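You operate a simulated robot arm through the tools that you are given. There is no shell and no other tool.

Carry out the task below with a simulated robot arm. There is one attempt and no reset: what you move stays moved.

## Task
Measure the groove of the group head on the stand and fit the gasket that the chart names.
Fine: depth gauge on, let it settle, read it, gauge back. Press the gasket home with the white tool and stand the tool back. The other gaskets stay. Set down upright: gasket press tool.

The check looks at the end state, three seconds after you hand in, the way a careful person would. Anything else that was tipped, shoved, dropped, spilled or broken makes it a failure.

## Robot
A 6-joint arm with a two-finger gripper, fixed in place. Base frame: the origin is on the floor under the middle of its stand, x ahead of it, y to its left, z up. Lengths are in mm, angles in rad, forces in N, time in s.
It reaches about 1572 mm from its shoulder. Its first joint turns from -2.897 to 2.897 rad. Payload 2.45 kg.
The TCP is the grasp point between the finger pads, 20 mm short of the fingertips. In the tool frame z runs along the fingers and y along their closing line. The gripper opens to 140 mm; its body begins 168 mm behind the TCP.
Orientation is told as [roll, pitch, yaw] about the base's x, y, z axes, in that order, counted from this pose: with the fingers straight down and closing along the base's y, the tool's x points along the base's -x, its y along +y and its z along -z.

## Interface
- The arm moves only by the tool move_arm. Its arguments are lists of equal length, an entry for each row: "linear": the shift along the tool's x, y, z in units of 100 mm (1.0 is 100 mm), a list of three; "turn": the turn, a rotation vector about the tool's x, y, z in units of 45 degrees (1.0 is 45 degrees), a list of three; "gripper": the finger opening in mm, from 0 to 140. In form: {"linear": [[tx, ty, tz], ...], "turn": [[rx, ry, rz], ...], "gripper": [gripper, ...]}. A call has 1 to 20 rows; each row is the pose to reach, as a shift and turn from the pose commanded when the call began, along the tool's axes at that moment. A call with a number of a shift or a turn outside -1 to 1 is refused whole. Each row takes 0.2 s and may step no farther than 50 mm and 0.15 rad from the row before; otherwise, or with a gripper value out of range, the whole call is refused. A pose out of reach is approached as far as the arm can. The call stops where the force on the tool passes 60 N (or 10 N more than at its start, if that is more) or the arm is blocked; 0.2 s more then pass. Each finger travels about 45 mm/s and halts on what it meets, pressing with about 38 N; the grip force reading is that of the motor and also rises with nothing between the fingers. The clock runs only during rows and for 0.2 s after the last one: add rows that repeat a pose to give the fingers time. It gives the time, the measured TCP pose, the force on the tool (base axes), the opening and the grip force at its end, in the units of the frame above (readings bear some noise), with the torque about the TCP (base axes, N m) and any sound that the robot's microphone picked up.
- Cameras (640 x 400 px; columns grow to the right, rows downward): "scene" is fixed at [61, 651.2, 1536.3]; the picture's right is [-0.53, -0.85, 0.00], its down [-0.39, 0.24, -0.89] and it looks along [0.75, -0.47, -0.46] (base axes); focal length 319 px, centre (320, 200). "wrist" rides on the gripper at [78, 11, -209] in the tool frame; the picture's right is [-0.14, 0.99, 0.00], its down [-0.92, -0.13, -0.37] and it looks along [-0.37, -0.05, 0.93] (tool axes); focal length 280 px, centre (320, 200). There is no depth. A picture from a camera that has moved, and an enlarged one, comes with that camera's place and axes in the base frame and with its lens. The place of the scene camera against the robot may be out by one fixed shift of up to 18 mm in any direction.
- grab_frame(camera): a new picture of that camera. No time passes.
- enlarge(camera, box): a new picture of the part [left, top, right, bottom] of that camera's present view, enlarged. No time passes.
- finish_job(): hands the job in; it is judged then, once.

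Nothing tells you positions but the pictures and the camera data. Unless the task says otherwise, let go and move clear before handing in.

The tools are called after ">>>" as name(argument=value, ...) on one line, values as JSON. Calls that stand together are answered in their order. move_arm: Moves the arm, as the interface text tells. Its arguments: {"type":"object","properties":{"linear":{"type":"array","items":{"type":"array","items":{"type":"number"}}},"turn":{"type":"array","items":{"type":"array","items":{"type":"number"}}},"gripper":{"type":"array","items":{"type":"number"}}},"required":["linear","turn","gripper"]} The other tools are called the same way: grab_frame (camera) takes a picture; enlarge (camera, box) takes an enlarged picture of a part of a camera's view; finish_job () hands the job in.

At the start:

```text
clock: 0.0
tcp_pos: [771.2, 129.2, 1232.3]
orientation: [0.0, 0.0, 0.0]
force: [0.1, 0.1, -0.6]
moment: [0.03, -0.02, -0.02]
grip_width: 139.9
gripper_force: 0.1
```

scene: 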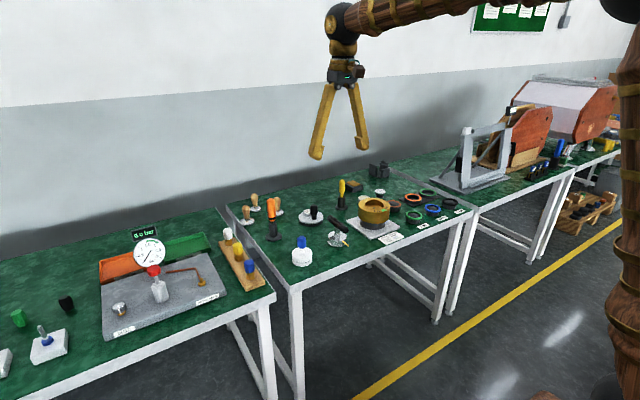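
wrist: 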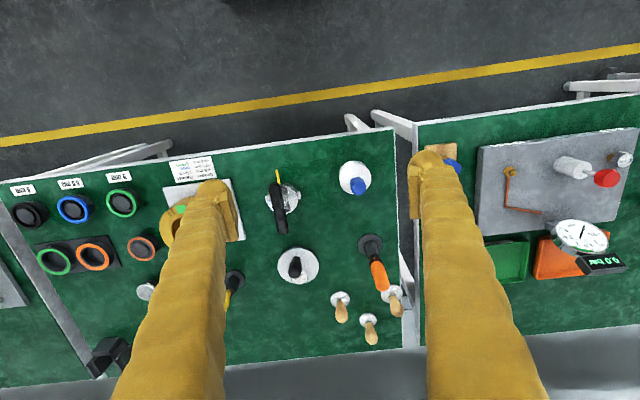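

I see a middle table with a brass group head on a stand, several coloured gaskets, a depth gauge, and tools. I'll take enlarged pictures first to identify each thing and read the chart.

>>> enlarge(camera="scene", box=[220, 150, 480, 312])

>>> enlarge(camera="wrist", box=[0, 140, 240, 290])

>>> enlarge(camera="wrist", box=[220, 140, 420, 265])

>>> enlarge(camera="scene", box=[320, 180, 480, 280])

```text
2.46 times, centred on (350, 231) of scene
camera zoom: at [61.0, 651.2, 1536.3], right [-0.53, -0.85, 0.0], down [-0.39, 0.24, -0.89], along [0.75, -0.47, -0.46], focal length 786 px, centre (246, 124)
```

zoom: 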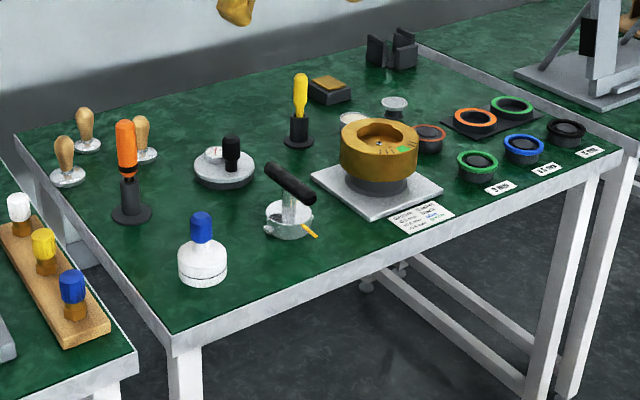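

```text
2.67 times, centred on (120, 215) of wrist
camera zoom: at [692.8, 139.9, 1440.7], right [0.14, 0.99, 0.0], down [0.92, -0.13, 0.37], along [0.37, -0.05, -0.93], focal length 748 px, centre (853, 160)
```

zoom: 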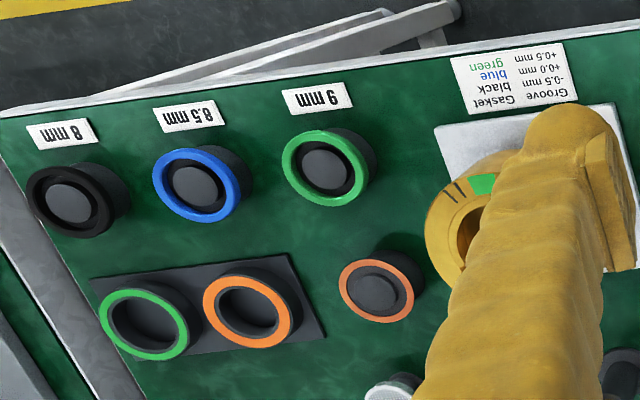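

```text
3.20 times, centred on (320, 202) of wrist
camera zoom: at [692.8, 139.9, 1440.7], right [0.14, 0.99, 0.0], down [0.92, -0.13, 0.37], along [0.37, -0.05, -0.93], focal length 897 px, centre (320, 192)
```

zoom: 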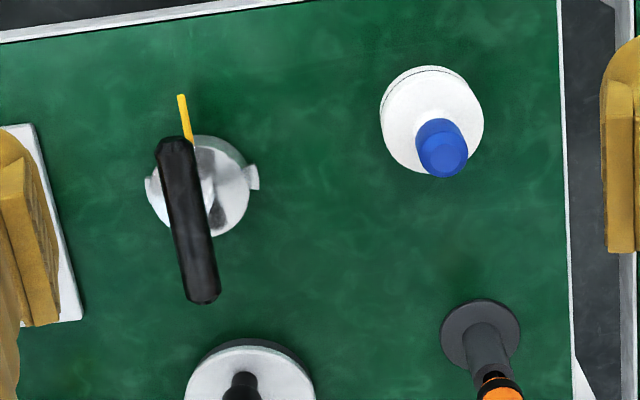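

```text
4.00 times, centred on (400, 230) of scene
camera zoom: at [61.0, 651.2, 1536.3], right [-0.53, -0.85, 0.0], down [-0.39, 0.24, -0.89], along [0.75, -0.47, -0.46], focal length 1277 px, centre (0, 80)
```

zoom: 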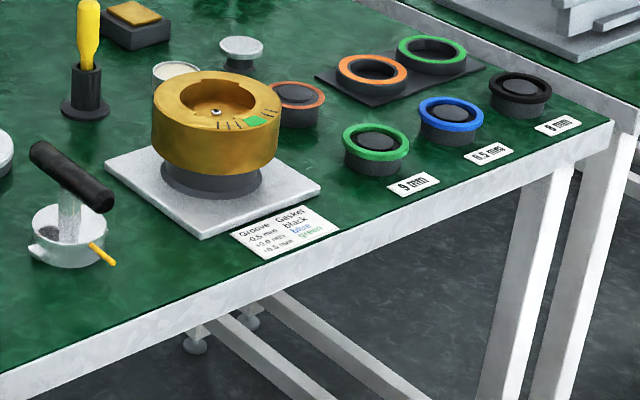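

The chart reads: groove -0.5 mm goes with black, +0.0 with blue and +0.5 with green. The white tool with the blue knob looks like the press, and the disc with the black knob may be the depth gauge. I'll move over the middle of the table for clearer views and triangulation.

>>> move_arm(linear=[[-0.2, -0.33, 0.2], [-0.4, -0.66, 0.4], [-0.6, -1.0, 0.6]], turn=[[0, 0, 0], [0, 0, 0], [0, 0, 0]], gripper=[140, 140, 140])

>>> grab_frame(camera="wrist")

```text
clock: 0.8
tcp_pos: [831.8, 29.9, 1172.0]
orientation: [0.0, -0.002, -0.001]
force: [-0.1, 0.0, -0.2]
moment: [0.0, -0.01, -0.01]
grip_width: 140.1
gripper_force: 0.1
```

```text
taken
camera wrist: at [753.3, 41.1, 1380.9], right [0.14, 0.99, 0.0], down [0.92, -0.13, 0.37], along [0.37, -0.05, -0.93], focal length 280 px, centre (320, 200)
```

wrist: 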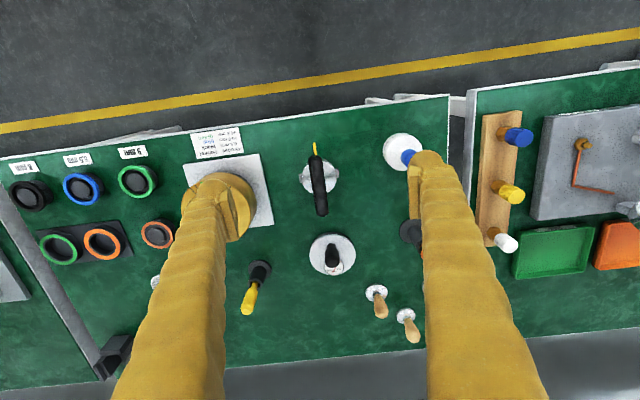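

>>> enlarge(camera="wrist", box=[240, 130, 400, 230])

>>> enlarge(camera="wrist", box=[240, 210, 400, 310])

>>> move_arm(linear=[[0.0, -0.33, 0.3], [0.0, -0.66, 0.6], [0.0, -1.0, 0.9]], turn=[[0, 0, 0], [0, 0, 0], [0, 0, 0]], gripper=[140, 140, 140])

>>> grab_frame(camera="wrist")

```text
4.00 times, centred on (320, 180) of wrist
camera zoom: at [753.3, 41.1, 1380.9], right [0.14, 0.99, 0.0], down [0.92, -0.13, 0.37], along [0.37, -0.05, -0.93], focal length 1122 px, centre (320, 280)
```

zoom: 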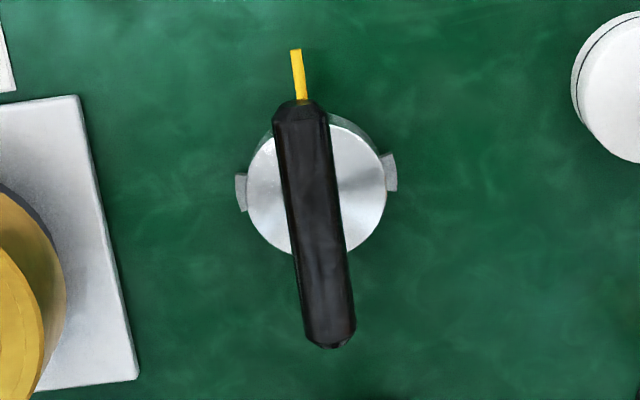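

```text
4.00 times, centred on (320, 260) of wrist
camera zoom: at [753.3, 41.1, 1380.9], right [0.14, 0.99, 0.0], down [0.92, -0.13, 0.37], along [0.37, -0.05, -0.93], focal length 1122 px, centre (320, -40)
```

zoom: 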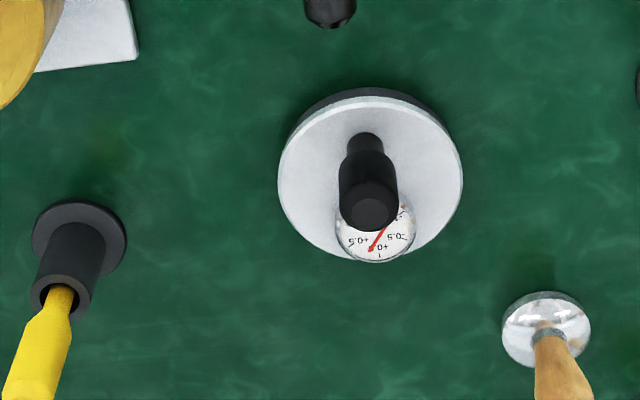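

```text
clock: 1.6
tcp_pos: [833.2, -71.6, 1082.8]
orientation: [0.001, -0.001, 0.001]
force: [0.2, 0.2, 0.4]
moment: [0.0, -0.01, 0.01]
grip_width: 139.8
gripper_force: 0.1
```

```text
taken
camera wrist: at [754.4, -59.4, 1291.0], right [0.14, 0.99, 0.0], down [0.92, -0.13, 0.37], along [0.37, -0.05, -0.93], focal length 280 px, centre (320, 200)
```

wrist: 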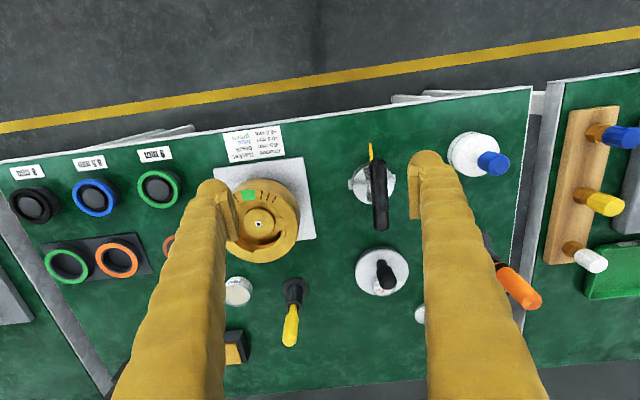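

>>> enlarge(camera="wrist", box=[200, 120, 360, 320])

>>> enlarge(camera="wrist", box=[0, 140, 200, 290])

>>> enlarge(camera="wrist", box=[340, 130, 500, 300])

```text
2.00 times, centred on (280, 220) of wrist
camera zoom: at [754.4, -59.4, 1291.0], right [0.14, 0.99, 0.0], down [0.92, -0.13, 0.37], along [0.37, -0.05, -0.93], focal length 561 px, centre (400, 160)
```

zoom: 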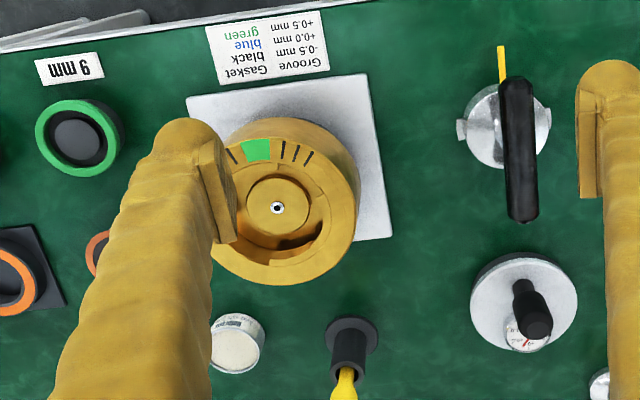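

```text
2.67 times, centred on (100, 215) of wrist
camera zoom: at [754.4, -59.4, 1291.0], right [0.14, 0.99, 0.0], down [0.92, -0.13, 0.37], along [0.37, -0.05, -0.93], focal length 748 px, centre (907, 160)
```

zoom: 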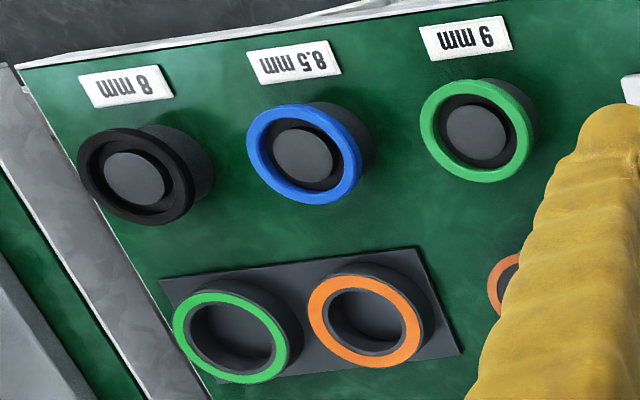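

```text
2.35 times, centred on (420, 215) of wrist
camera zoom: at [754.4, -59.4, 1291.0], right [0.14, 0.99, 0.0], down [0.92, -0.13, 0.37], along [0.37, -0.05, -0.93], focal length 660 px, centre (85, 165)
```

zoom: 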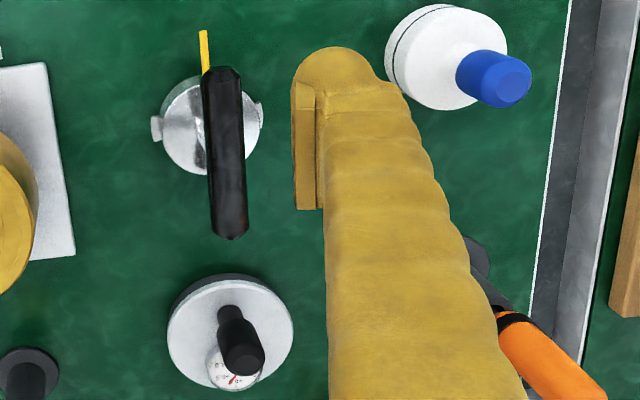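

The group head sits on a 170 mm plate, centred near (954, -192) with its top near z 865-870. I'll move over it to look into the groove and the rim.

>>> move_arm(linear=[[-0.25, -0.25, 0.2], [-0.5, -0.5, 0.4], [-0.75, -0.75, 0.6], [-1.0, -1.0, 0.8]], turn=[[0, 0, 0], [0, 0, 0], [0, 0, 0], [0, 0, 0]], gripper=[140, 140, 140, 140])

>>> grab_frame(camera="wrist")

>>> enlarge(camera="wrist", box=[200, 100, 440, 250])

```text
clock: 2.6
tcp_pos: [934.2, -171.1, 1001.9]
orientation: [0.0, -0.002, 0.0]
force: [0.8, -0.5, -0.3]
moment: [-0.01, 0.02, 0.02]
grip_width: 139.9
gripper_force: 0.1
```

```text
taken
camera wrist: at [855.0, -160.3, 1210.8], right [0.14, 0.99, 0.0], down [0.92, -0.13, 0.37], along [0.37, -0.05, -0.93], focal length 280 px, centre (320, 200)
```

wrist: 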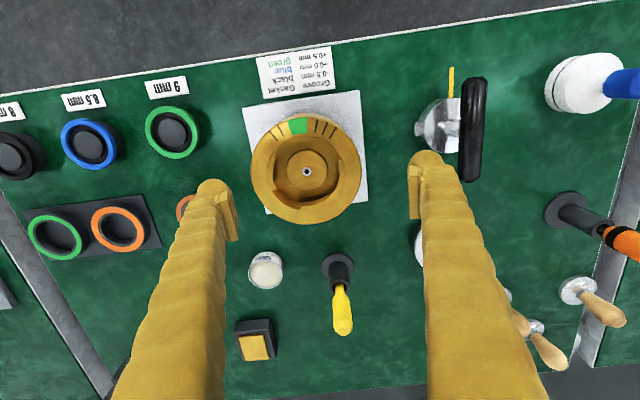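

```text
2.67 times, centred on (320, 175) of wrist
camera zoom: at [855.0, -160.3, 1210.8], right [0.14, 0.99, 0.0], down [0.92, -0.13, 0.37], along [0.37, -0.05, -0.93], focal length 748 px, centre (320, 267)
```

zoom: 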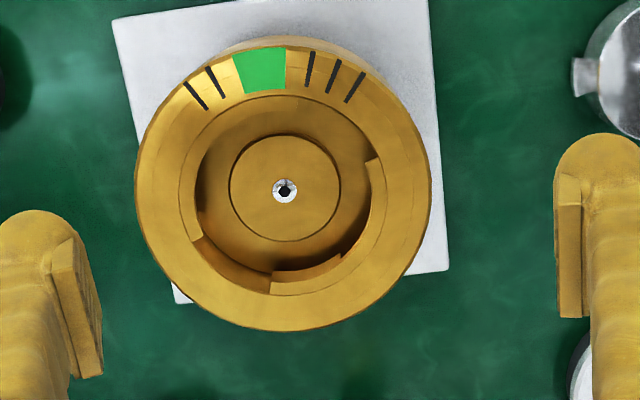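

>>> enlarge(camera="scene", box=[285, 190, 365, 240])

>>> enlarge(camera="scene", box=[345, 180, 425, 240])

>>> enlarge(camera="scene", box=[400, 180, 480, 230])

>>> enlarge(camera="scene", box=[270, 220, 350, 270])

```text
8.00 times, centred on (325, 215) of scene
camera zoom: at [61.0, 651.2, 1536.3], right [-0.53, -0.85, 0.0], down [-0.39, 0.24, -0.89], along [0.75, -0.47, -0.46], focal length 2554 px, centre (280, 80)
```

zoom: 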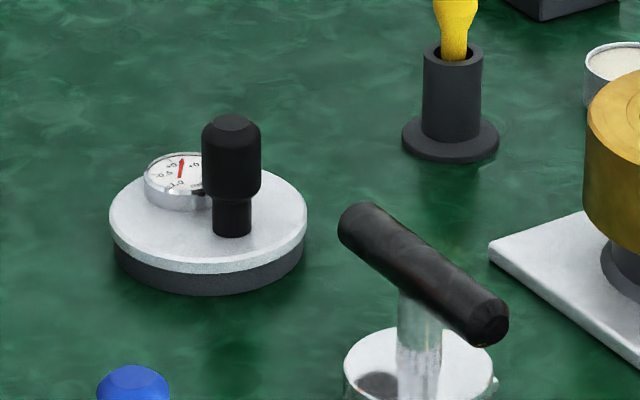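

```text
6.67 times, centred on (385, 210) of scene
camera zoom: at [61.0, 651.2, 1536.3], right [-0.53, -0.85, 0.0], down [-0.39, 0.24, -0.89], along [0.75, -0.47, -0.46], focal length 2129 px, centre (-113, 133)
```

zoom: 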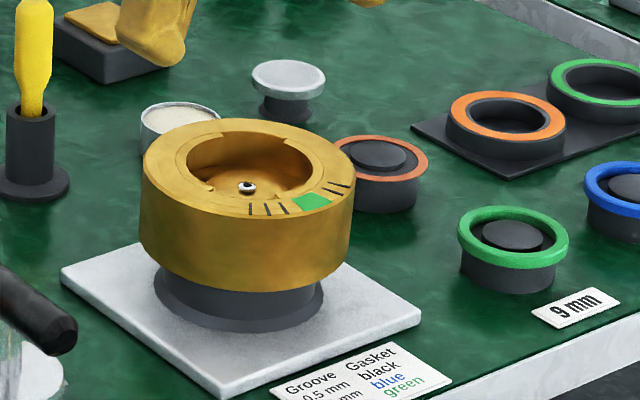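

```text
8.00 times, centred on (440, 205) of scene
camera zoom: at [61.0, 651.2, 1536.3], right [-0.53, -0.85, 0.0], down [-0.39, 0.24, -0.89], along [0.75, -0.47, -0.46], focal length 2554 px, centre (-640, 160)
```

zoom: 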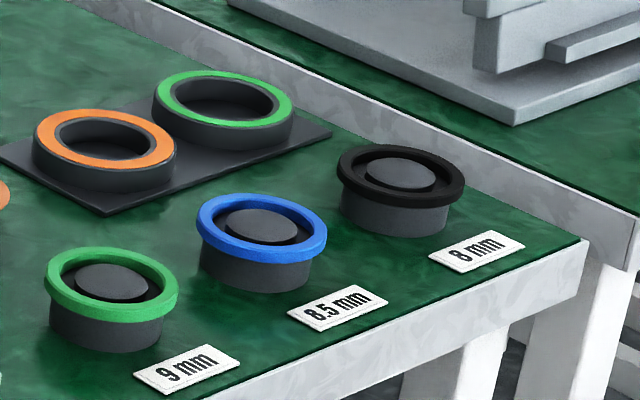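

```text
8.00 times, centred on (310, 245) of scene
camera zoom: at [61.0, 651.2, 1536.3], right [-0.53, -0.85, 0.0], down [-0.39, 0.24, -0.89], along [0.75, -0.47, -0.46], focal length 2554 px, centre (400, -160)
```

zoom: 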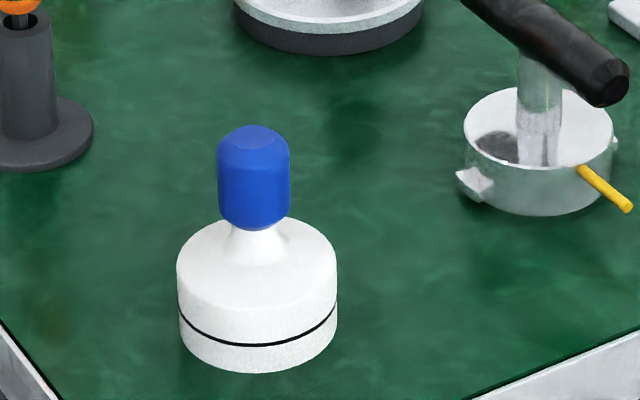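

>>> enlarge(camera="wrist", box=[246, 110, 366, 230])

>>> enlarge(camera="wrist", box=[130, 70, 230, 170])

>>> enlarge(camera="wrist", box=[0, 90, 130, 270])

```text
3.33 times, centred on (306, 170) of wrist
camera zoom: at [855.0, -160.3, 1210.8], right [0.14, 0.99, 0.0], down [0.92, -0.13, 0.37], along [0.37, -0.05, -0.93], focal length 935 px, centre (367, 300)
```

zoom: 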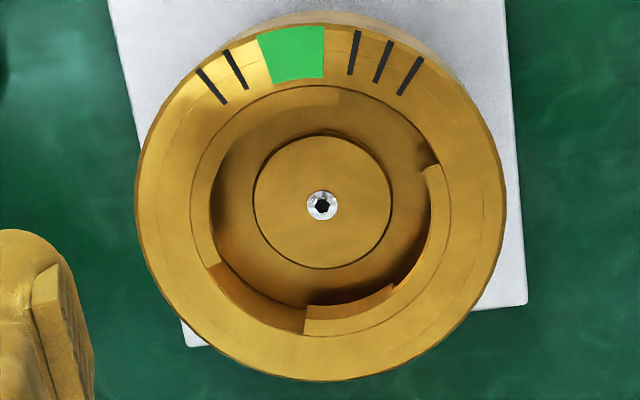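

```text
4.00 times, centred on (180, 120) of wrist
camera zoom: at [855.0, -160.3, 1210.8], right [0.14, 0.99, 0.0], down [0.92, -0.13, 0.37], along [0.37, -0.05, -0.93], focal length 1122 px, centre (880, 520)
```

zoom: 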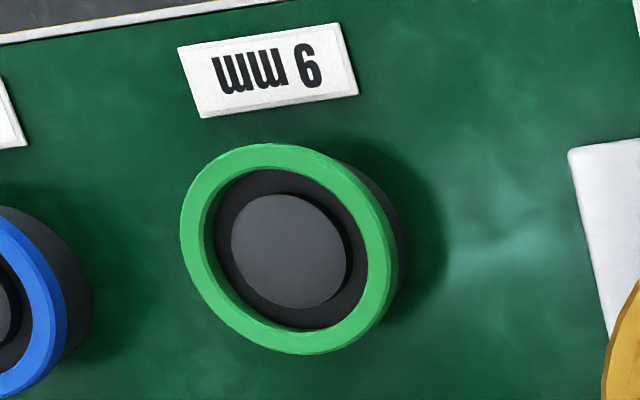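

```text
2.22 times, centred on (65, 180) of wrist
camera zoom: at [855.0, -160.3, 1210.8], right [0.14, 0.99, 0.0], down [0.92, -0.13, 0.37], along [0.37, -0.05, -0.93], focal length 623 px, centre (887, 244)
```

zoom: 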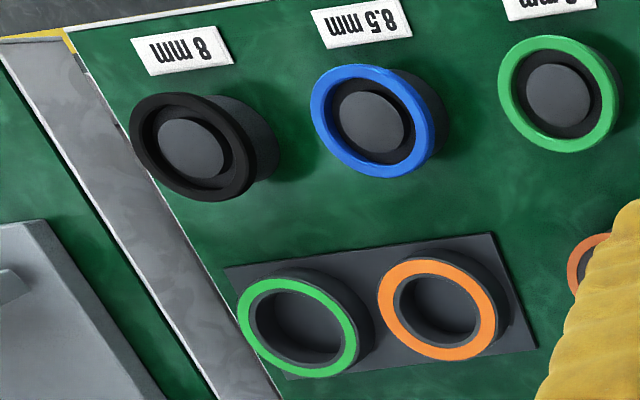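

The gauge disc sits on a nest near (1130, 18), with a black knob offset toward -x and a dial toward +x. I'll move over it for accurate coordinates.

>>> move_arm(linear=[[-0.33, 0.33, 0.0], [-0.66, 0.66, 0.0], [-1.0, 1.0, 0.0]], turn=[[0, 0, 0], [0, 0, 0], [0, 0, 0]], gripper=[140, 140, 140])

>>> move_arm(linear=[[-0.2, 0.33, 0.0], [-0.4, 0.66, 0.0], [-0.6, 0.9, 0.0]], turn=[[0, 0, 0], [0, 0, 0], [0, 0, 0]], gripper=[140, 140, 140])

>>> grab_frame(camera="wrist")

>>> enlarge(camera="wrist", box=[240, 120, 400, 220])

```text
clock: 3.4
tcp_pos: [1036.0, -72.0, 1001.7]
orientation: [0.0, -0.002, 0.0]
force: [0.0, 0.3, 0.8]
moment: [0.03, -0.06, 0.01]
grip_width: 140.1
gripper_force: 0.1
```

```text
clock: 4.2
tcp_pos: [1091.1, 19.3, 1001.1]
orientation: [0.001, -0.001, 0.0]
force: [0.1, 0.3, 0.0]
moment: [0.05, 0.01, 0.01]
grip_width: 139.8
gripper_force: 0.1
```

```text
taken
camera wrist: at [1012.6, 30.8, 1210.1], right [0.14, 0.99, 0.0], down [0.92, -0.13, 0.37], along [0.37, -0.05, -0.93], focal length 280 px, centre (320, 200)
```

wrist: 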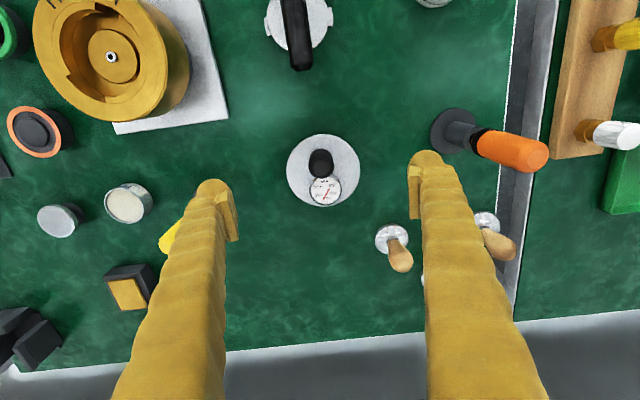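

```text
4.00 times, centred on (320, 170) of wrist
camera zoom: at [1012.6, 30.8, 1210.1], right [0.14, 0.99, 0.0], down [0.92, -0.13, 0.37], along [0.37, -0.05, -0.93], focal length 1122 px, centre (320, 320)
```

zoom: 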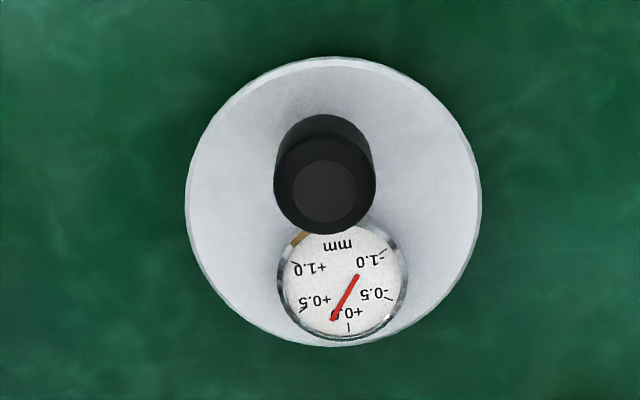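

The gauge's knob axis is near (1106, 19.5), with its top near z 866; the disc is about 110 mm across and centred near (1128, 20). I'll narrow the opening and come down to hover just above the knob.

>>> move_arm(linear=[[-0.05, 0.0, 0.3], [-0.1, 0.0, 0.6], [-0.15, 0.0, 0.9], [-0.15, 0.0, 0.9], [-0.15, 0.0, 0.9]], turn=[[0, 0, 0], [0, 0, 0], [0, 0, 0], [0, 0, 0], [0, 0, 0]], gripper=[110, 90, 80, 80, 80])

>>> grab_frame(camera="wrist")

>>> grab_frame(camera="scene")

```text
clock: 5.4
tcp_pos: [1107.4, 19.2, 912.2]
orientation: [-0.001, 0.0, 0.002]
force: [0.4, -0.9, -1.4]
moment: [0.02, -0.01, 0.03]
grip_width: 79.8
gripper_force: 0.0
```

```text
taken
camera wrist: at [1029.2, 29.6, 1120.4], right [0.14, 0.99, 0.0], down [0.92, -0.13, 0.37], along [0.37, -0.05, -0.93], focal length 280 px, centre (320, 200)
```

wrist: 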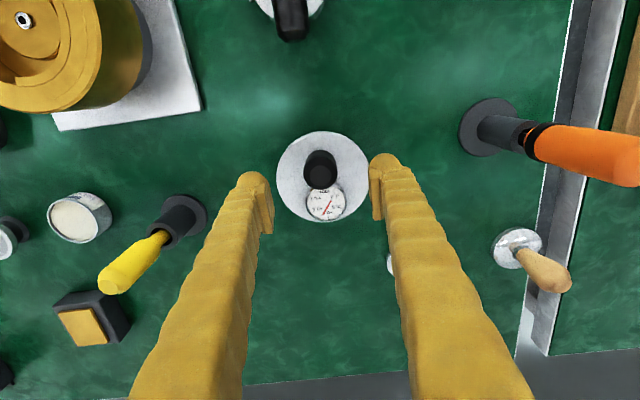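

```text
taken
```

scene: 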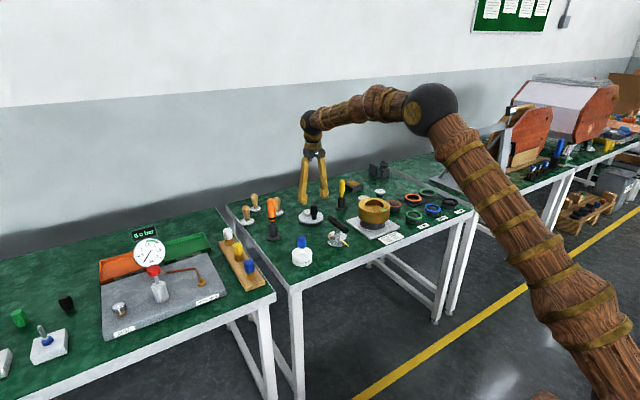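

>>> enlarge(camera="wrist", box=[240, 120, 400, 220])

>>> enlarge(camera="scene", box=[270, 150, 370, 230])

```text
4.00 times, centred on (320, 170) of wrist
camera zoom: at [1029.2, 29.6, 1120.4], right [0.14, 0.99, 0.0], down [0.92, -0.13, 0.37], along [0.37, -0.05, -0.93], focal length 1122 px, centre (320, 320)
```

zoom: 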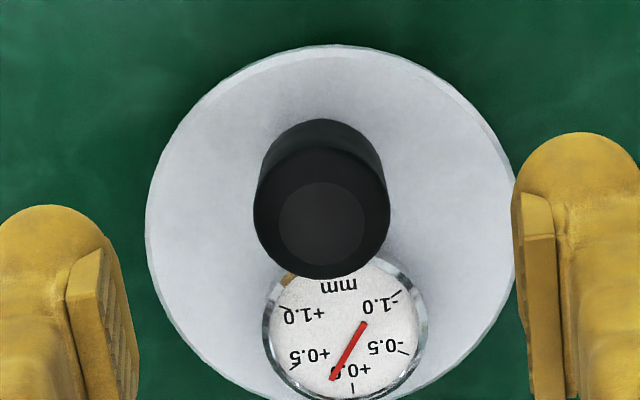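

```text
5.00 times, centred on (320, 190) of scene
camera zoom: at [61.0, 651.2, 1536.3], right [-0.53, -0.85, 0.0], down [-0.39, 0.24, -0.89], along [0.75, -0.47, -0.46], focal length 1596 px, centre (320, 250)
```

zoom: 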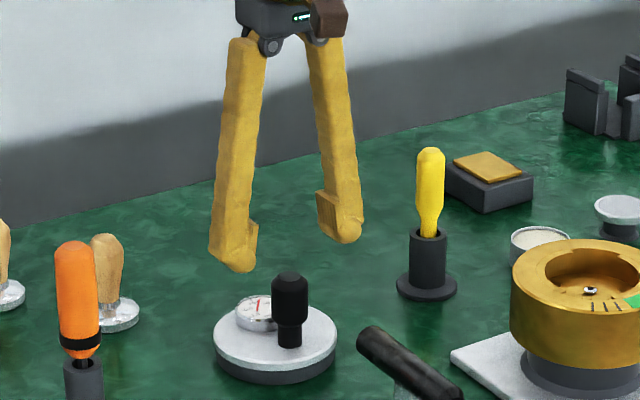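

Both fingers line up with the knob, whose axis is near (1108, 18.7) with its top near z 857. I'll descend around it and close gently.

>>> move_arm(linear=[[-0.01, -0.005, 0.2], [-0.01, -0.005, 0.4], [-0.01, -0.005, 0.6], [-0.01, -0.005, 0.7], [-0.01, -0.005, 0.7], [-0.01, -0.005, 0.7]], turn=[[0, 0, 0], [0, 0, 0], [0, 0, 0], [0, 0, 0], [0, 0, 0], [0, 0, 0]], gripper=[80, 80, 80, 80, 70, 60])

>>> enlarge(camera="wrist", box=[240, 120, 400, 220])

>>> enlarge(camera="scene", box=[270, 170, 350, 220])

```text
clock: 6.8
tcp_pos: [1107.8, 19.2, 842.2]
orientation: [0.0, 0.0, 0.002]
force: [0.1, -0.4, -0.2]
moment: [0.0, -0.01, -0.01]
grip_width: 59.9
gripper_force: 0.1
```

```text
4.00 times, centred on (320, 170) of wrist
camera zoom: at [1029.7, 28.7, 1051.2], right [0.14, 0.99, 0.0], down [0.92, -0.13, 0.37], along [0.37, -0.05, -0.93], focal length 1122 px, centre (320, 320)
```

zoom: 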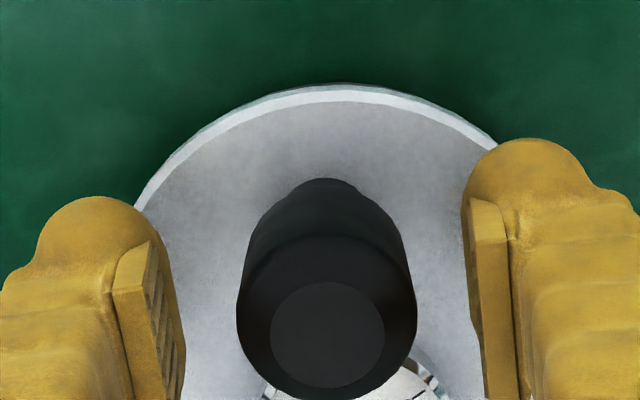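

```text
8.00 times, centred on (310, 195) of scene
camera zoom: at [61.0, 651.2, 1536.3], right [-0.53, -0.85, 0.0], down [-0.39, 0.24, -0.89], along [0.75, -0.47, -0.46], focal length 2554 px, centre (400, 240)
```

zoom: 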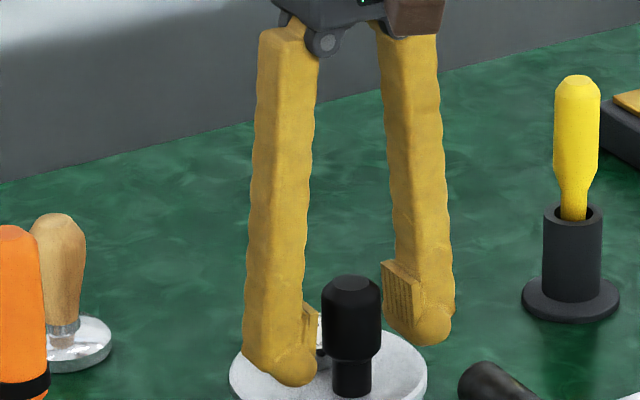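

The knob sits between the pads. I'll close on it and check the grip.

>>> move_arm(linear=[[0, 0, 0], [0, 0, 0], [0, 0, 0], [0, 0, 0], [0, 0, 0]], turn=[[0, 0, 0], [0, 0, 0], [0, 0, 0], [0, 0, 0], [0, 0, 0]], gripper=[48, 40, 30, 25, 25])

>>> enlarge(camera="wrist", box=[240, 120, 400, 220])

```text
clock: 8.0
tcp_pos: [1108.0, 18.7, 842.0]
orientation: [0.0, 0.001, 0.0]
force: [-0.3, 0.8, 0.0]
moment: [0.01, -0.05, 0.02]
grip_width: 29.2
gripper_force: 38.4
```

```text
4.00 times, centred on (320, 170) of wrist
camera zoom: at [1029.7, 28.8, 1051.4], right [0.14, 0.99, 0.0], down [0.92, -0.13, 0.37], along [0.37, -0.05, -0.93], focal length 1122 px, centre (320, 320)
```

zoom: 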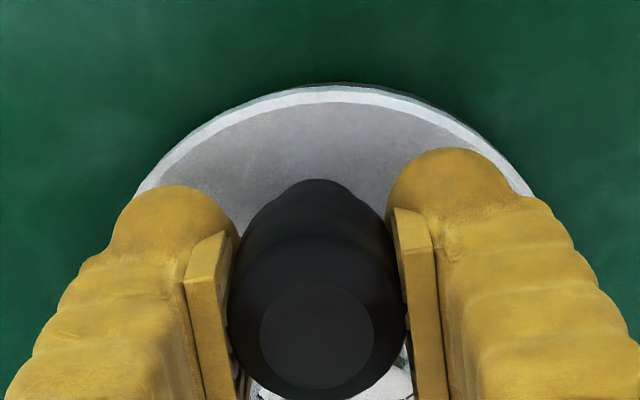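

The knob is gripped. I'll lift slightly and check the load and that the disc stays level.

>>> move_arm(linear=[[0, 0, -0.03], [0, 0, -0.08], [0, 0, -0.15], [0, 0, -0.25], [0, 0, -0.35], [0, 0, -0.35]], turn=[[0, 0, 0], [0, 0, 0], [0, 0, 0], [0, 0, 0], [0, 0, 0], [0, 0, 0]], gripper=[25, 25, 25, 25, 25, 25])

>>> enlarge(camera="wrist", box=[240, 120, 400, 220])

>>> enlarge(camera="scene", box=[270, 170, 350, 220])

```text
clock: 9.4
tcp_pos: [1107.6, 18.8, 878.6]
orientation: [-0.001, -0.001, 0.001]
force: [-0.2, 0.2, -1.7]
moment: [0.0, 0.06, 0.0]
grip_width: 28.9
gripper_force: 38.0
```

```text
4.00 times, centred on (320, 170) of wrist
camera zoom: at [1029.0, 29.5, 1086.7], right [0.14, 0.99, 0.0], down [0.92, -0.13, 0.37], along [0.37, -0.05, -0.93], focal length 1122 px, centre (320, 320)
```

zoom: 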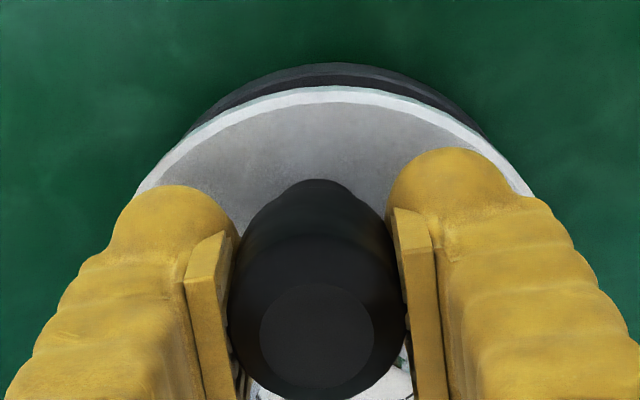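

```text
8.00 times, centred on (310, 195) of scene
camera zoom: at [61.0, 651.2, 1536.3], right [-0.53, -0.85, 0.0], down [-0.39, 0.24, -0.89], along [0.75, -0.47, -0.46], focal length 2554 px, centre (400, 240)
```

zoom: 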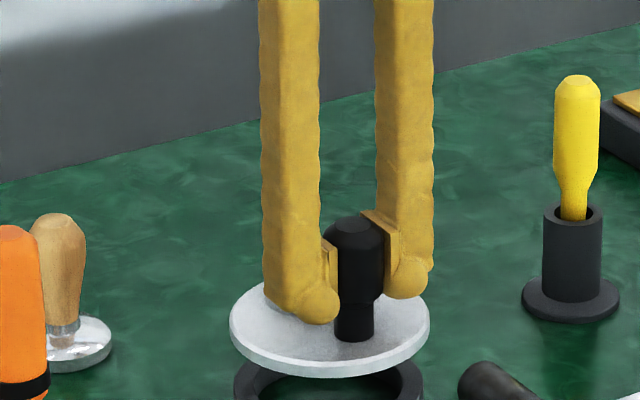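

The gauge is held level (about 1.7 N) and lifted off an annular nest. I'll raise it and carry it over the group head, aiming for a TCP of about (931, -190).

>>> move_arm(linear=[[0, 0, -0.3], [0, 0, -0.6], [0, 0, -1.0]], turn=[[0, 0, 0], [0, 0, 0], [0, 0, 0]], gripper=[25, 25, 25])

>>> move_arm(linear=[[0.22, -0.25, -0.1], [0.44, -0.5, -0.2], [0.66, -0.75, -0.3], [0.88, -1.0, -0.3]], turn=[[0, 0, 0], [0, 0, 0], [0, 0, 0], [0, 0, 0]], gripper=[25, 25, 25, 25])

>>> grab_frame(camera="scene")

>>> grab_frame(camera="wrist")

```text
clock: 10.2
tcp_pos: [1108.7, 19.5, 976.2]
orientation: [0.001, 0.001, 0.001]
force: [-0.6, 0.5, -2.7]
moment: [0.0, 0.09, -0.01]
grip_width: 29.2
gripper_force: 37.7
```

```text
clock: 11.2
tcp_pos: [1018.8, -80.0, 1006.3]
orientation: [-0.001, 0.003, 0.0]
force: [0.7, -0.7, -2.9]
moment: [-0.04, 0.09, 0.0]
grip_width: 28.9
gripper_force: 37.8
```

```text
taken
```

scene: 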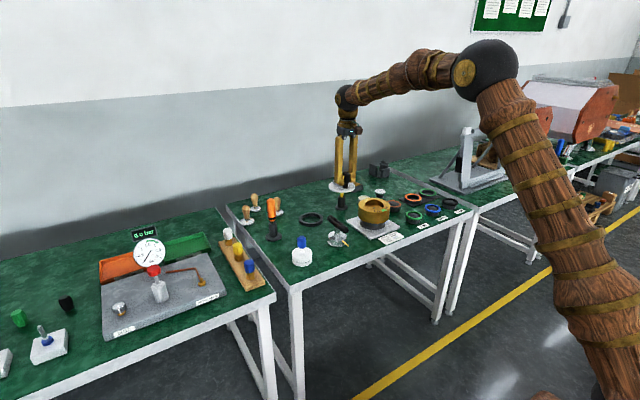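

```text
taken
camera wrist: at [940.5, -70.1, 1214.3], right [0.14, 0.99, 0.0], down [0.92, -0.13, 0.37], along [0.36, -0.05, -0.93], focal length 280 px, centre (320, 200)
```

wrist: 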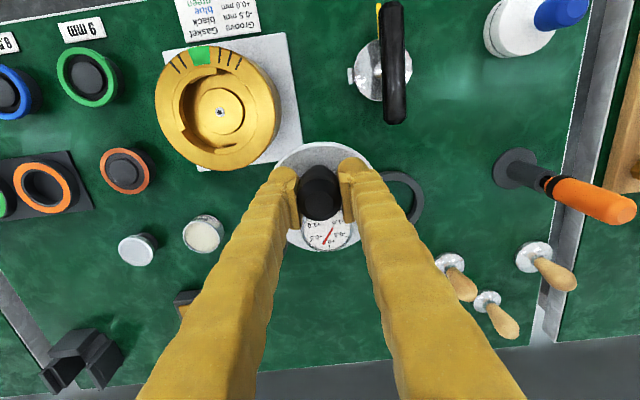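

>>> enlarge(camera="scene", box=[300, 160, 410, 240])

>>> enlarge(camera="wrist", box=[150, 40, 390, 260])

```text
5.00 times, centred on (355, 200) of scene
camera zoom: at [61.0, 651.2, 1536.3], right [-0.53, -0.85, 0.0], down [-0.39, 0.24, -0.89], along [0.75, -0.47, -0.46], focal length 1596 px, centre (145, 200)
```

zoom: 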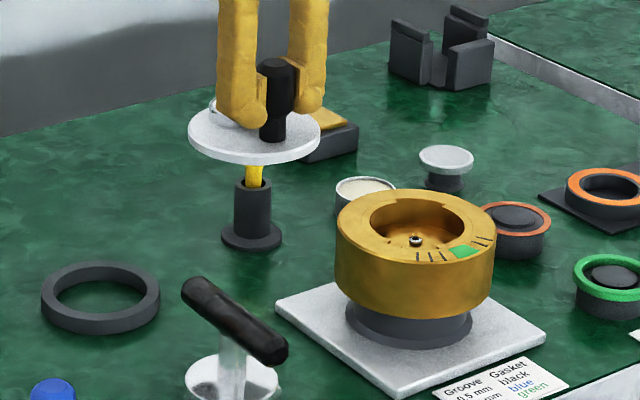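

```text
1.82 times, centred on (270, 150) of wrist
camera zoom: at [940.5, -70.1, 1214.3], right [0.14, 0.99, 0.0], down [0.92, -0.13, 0.37], along [0.36, -0.05, -0.93], focal length 510 px, centre (411, 291)
```

zoom: 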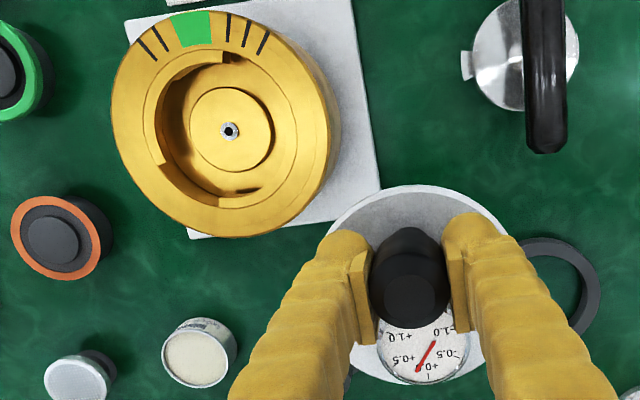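

Next I'll bring the gauge directly over the head, staying high.

>>> move_arm(linear=[[0.25, -0.27, 0.0], [0.5, -0.54, 0.0], [0.75, -0.82, 0.0], [0.892, -1.0, 0.0]], turn=[[0, 0, 0], [0, 0, 0], [0, 0, 0], [0, 0, 0]], gripper=[25, 25, 25, 25])

>>> move_arm(linear=[[0.0, -0.093, 0.1], [0.0, -0.093, 0.2], [0.0, -0.093, 0.3], [0.0, -0.093, 0.3], [0.0, -0.093, 0.3]], turn=[[0, 0, 0], [0, 0, 0], [0, 0, 0], [0, 0, 0], [0, 0, 0]], gripper=[25, 25, 25, 25, 25])

>>> enlarge(camera="scene", box=[330, 160, 430, 240])

>>> enlarge(camera="wrist", box=[200, 80, 440, 230])

```text
clock: 12.2
tcp_pos: [930.8, -180.3, 1008.3]
orientation: [0.0, -0.001, 0.002]
force: [-0.1, -0.3, -3.7]
moment: [-0.06, 0.03, -0.01]
grip_width: 29.4
gripper_force: 37.7
```

```text
clock: 13.4
tcp_pos: [930.4, -190.2, 976.9]
orientation: [-0.001, 0.0, -0.001]
force: [-0.1, 0.3, -2.7]
moment: [0.0, 0.04, -0.03]
grip_width: 29.1
gripper_force: 38.3
```

```text
5.00 times, centred on (380, 200) of scene
camera zoom: at [61.0, 651.2, 1536.3], right [-0.53, -0.85, 0.0], down [-0.39, 0.24, -0.89], along [0.75, -0.47, -0.46], focal length 1596 px, centre (20, 200)
```

zoom: 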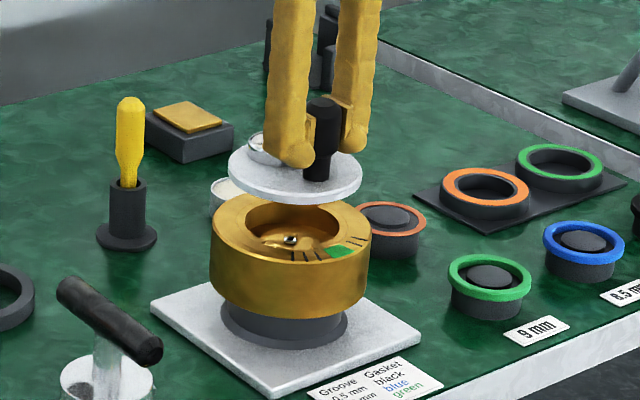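

```text
2.67 times, centred on (320, 155) of wrist
camera zoom: at [852.1, -179.8, 1186.2], right [0.14, 0.99, 0.0], down [0.92, -0.13, 0.37], along [0.37, -0.05, -0.93], focal length 748 px, centre (320, 320)
```

zoom: 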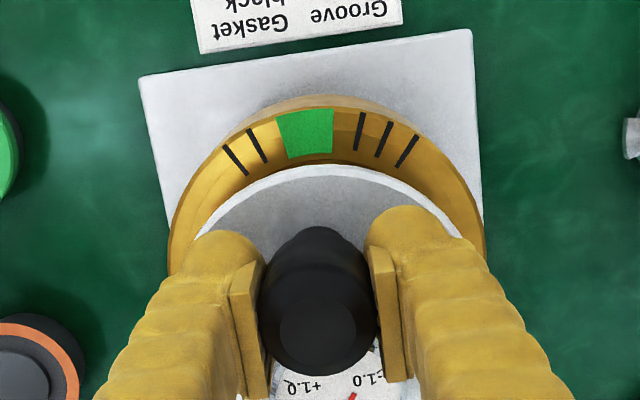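

The disc is aligned over the head in both views. I'll lower it in stages, watching the force.

>>> move_arm(linear=[[0, 0, 0.15], [0, 0, 0.3], [0, 0, 0.38], [0, 0, 0.4], [0, 0, 0.4]], turn=[[0, 0, 0], [0, 0, 0], [0, 0, 0], [0, 0, 0], [0, 0, 0]], gripper=[25, 25, 25, 25, 25])

>>> enlarge(camera="scene", box=[340, 175, 420, 235])

```text
clock: 14.6
tcp_pos: [930.2, -190.6, 937.2]
orientation: [0.001, 0.001, -0.001]
force: [0.3, -0.6, -2.2]
moment: [-0.02, 0.0, 0.0]
grip_width: 29.3
gripper_force: 37.5
```

```text
6.67 times, centred on (380, 205) of scene
camera zoom: at [61.0, 651.2, 1536.3], right [-0.53, -0.85, 0.0], down [-0.39, 0.24, -0.89], along [0.75, -0.47, -0.46], focal length 2129 px, centre (-80, 167)
```

zoom: 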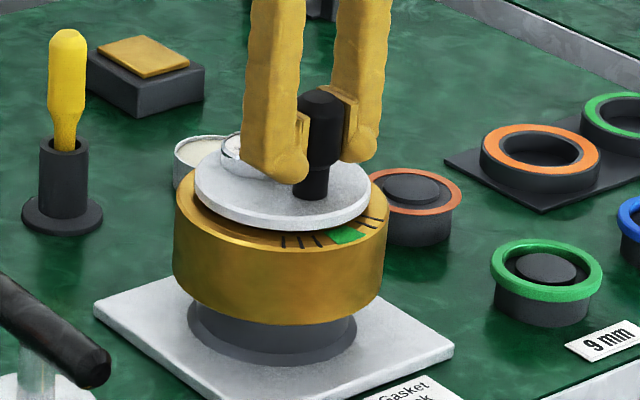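

>>> move_arm(linear=[[0, 0, 0.02], [0, 0, 0.04], [0, 0, 0.06], [0, 0, 0.06]], turn=[[0, 0, 0], [0, 0, 0], [0, 0, 0], [0, 0, 0]], gripper=[25, 25, 25, 25])

>>> enlarge(camera="scene", box=[340, 175, 420, 235])

```text
clock: 15.6
tcp_pos: [931.1, -191.6, 930.8]
orientation: [-0.001, -0.003, 0.0]
force: [-0.9, 1.2, 6.3]
moment: [-0.02, -0.51, 0.02]
grip_width: 29.1
gripper_force: 38.1
```

```text
6.67 times, centred on (380, 205) of scene
camera zoom: at [61.0, 651.2, 1536.3], right [-0.53, -0.85, 0.0], down [-0.39, 0.24, -0.89], along [0.75, -0.47, -0.46], focal length 2129 px, centre (-80, 167)
```

zoom: 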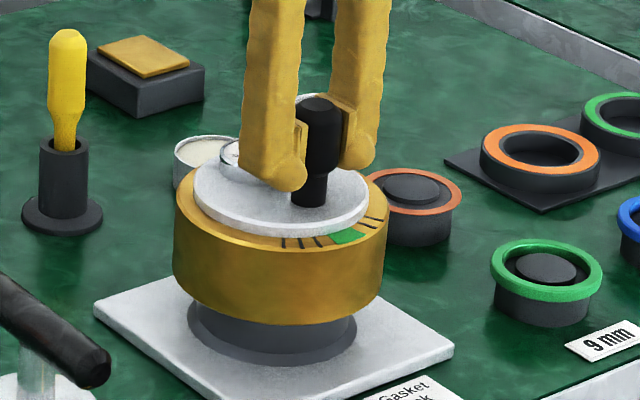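

Contact: the force rose to about +6 N and the disc sits at rim level. I'll open the fingers to let the gauge settle, then look.

>>> move_arm(linear=[[0, 0, 0], [0, 0, 0], [0, 0, 0], [0, 0, 0], [0, 0, 0]], turn=[[0, 0, 0], [0, 0, 0], [0, 0, 0], [0, 0, 0], [0, 0, 0]], gripper=[34, 42, 55, 70, 70])

>>> enlarge(camera="scene", box=[340, 175, 420, 235])

>>> enlarge(camera="wrist", box=[200, 80, 440, 230])

```text
clock: 16.8
tcp_pos: [931.2, -190.2, 930.9]
orientation: [-0.001, 0.0, 0.0]
force: [-0.1, 0.1, -0.1]
moment: [0.0, 0.02, 0.0]
grip_width: 70.1
gripper_force: 0.1
```

```text
6.67 times, centred on (380, 205) of scene
camera zoom: at [61.0, 651.2, 1536.3], right [-0.53, -0.85, 0.0], down [-0.39, 0.24, -0.89], along [0.75, -0.47, -0.46], focal length 2129 px, centre (-80, 167)
```

zoom: 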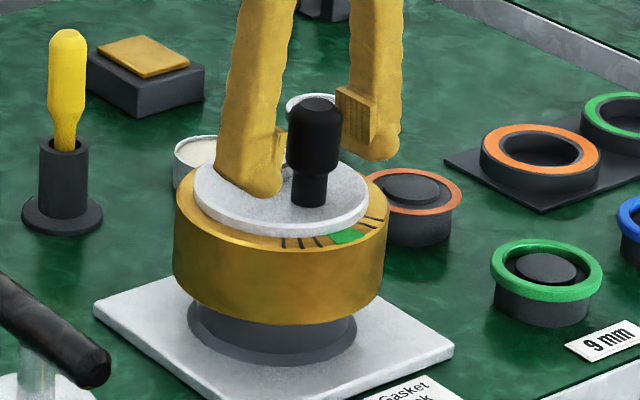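

```text
2.67 times, centred on (320, 155) of wrist
camera zoom: at [851.9, -179.7, 1139.9], right [0.14, 0.99, 0.0], down [0.92, -0.13, 0.37], along [0.37, -0.05, -0.93], focal length 748 px, centre (320, 320)
```

zoom: 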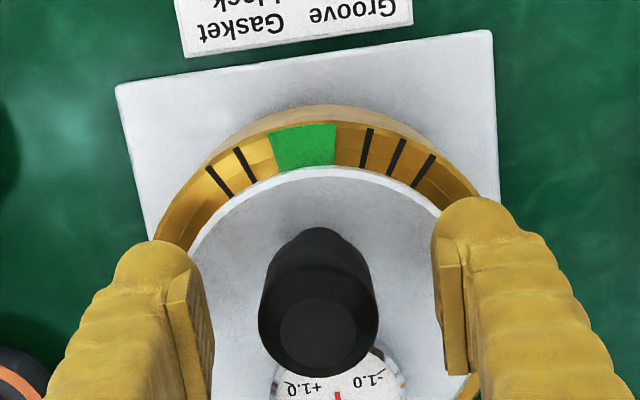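

The gauge is released and appears seated. I'll go straight up, wait, and read the dial.

>>> move_arm(linear=[[0, 0, -0.1], [0, 0, -0.3], [0, 0, -0.5], [0, 0, -0.8], [0, 0, -1.0], [0, 0, -1.0], [0, 0, -1.0], [0, 0, -1.0], [0, 0, -1.0], [0, 0, -1.0]], turn=[[0, 0, 0], [0, 0, 0], [0, 0, 0], [0, 0, 0], [0, 0, 0], [0, 0, 0], [0, 0, 0], [0, 0, 0], [0, 0, 0], [0, 0, 0]], gripper=[80, 80, 80, 80, 80, 80, 80, 80, 80, 80])

>>> enlarge(camera="wrist", box=[240, 120, 400, 220])

>>> enlarge(camera="scene", box=[360, 190, 392, 210])

>>> enlarge(camera="scene", box=[340, 175, 420, 235])

```text
clock: 19.0
tcp_pos: [929.7, -191.4, 1032.9]
orientation: [0.0, -0.001, 0.002]
force: [-0.3, -0.4, -0.2]
moment: [0.01, 0.0, 0.0]
grip_width: 80.1
gripper_force: 0.1
```

```text
4.00 times, centred on (320, 170) of wrist
camera zoom: at [850.9, -180.5, 1240.9], right [0.14, 0.99, 0.0], down [0.92, -0.13, 0.37], along [0.37, -0.05, -0.93], focal length 1122 px, centre (320, 320)
```

zoom: 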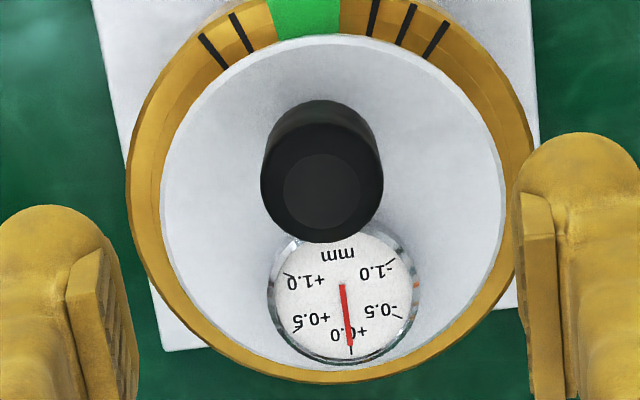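

```text
16.00 times, centred on (376, 200) of scene
camera zoom: at [61.0, 651.2, 1536.3], right [-0.53, -0.85, 0.0], down [-0.39, 0.24, -0.89], along [0.75, -0.47, -0.46], focal length 5109 px, centre (-576, 200)
```

zoom: 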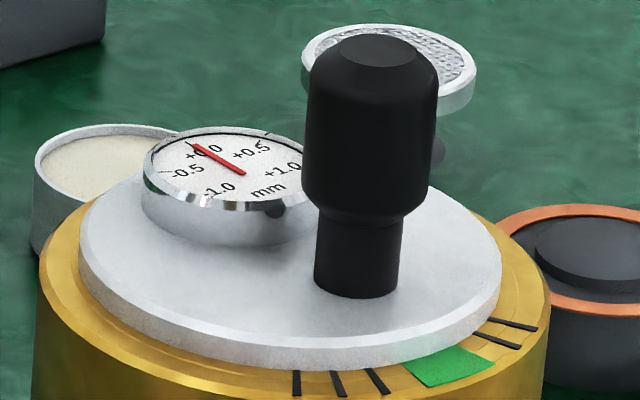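

```text
6.67 times, centred on (380, 205) of scene
camera zoom: at [61.0, 651.2, 1536.3], right [-0.53, -0.85, 0.0], down [-0.39, 0.24, -0.89], along [0.75, -0.47, -0.46], focal length 2129 px, centre (-80, 167)
```

zoom: 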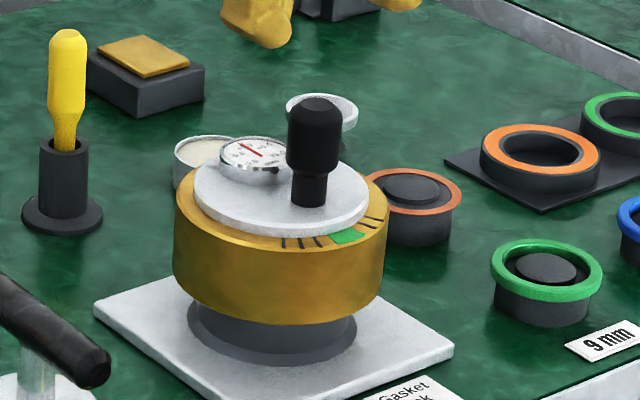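

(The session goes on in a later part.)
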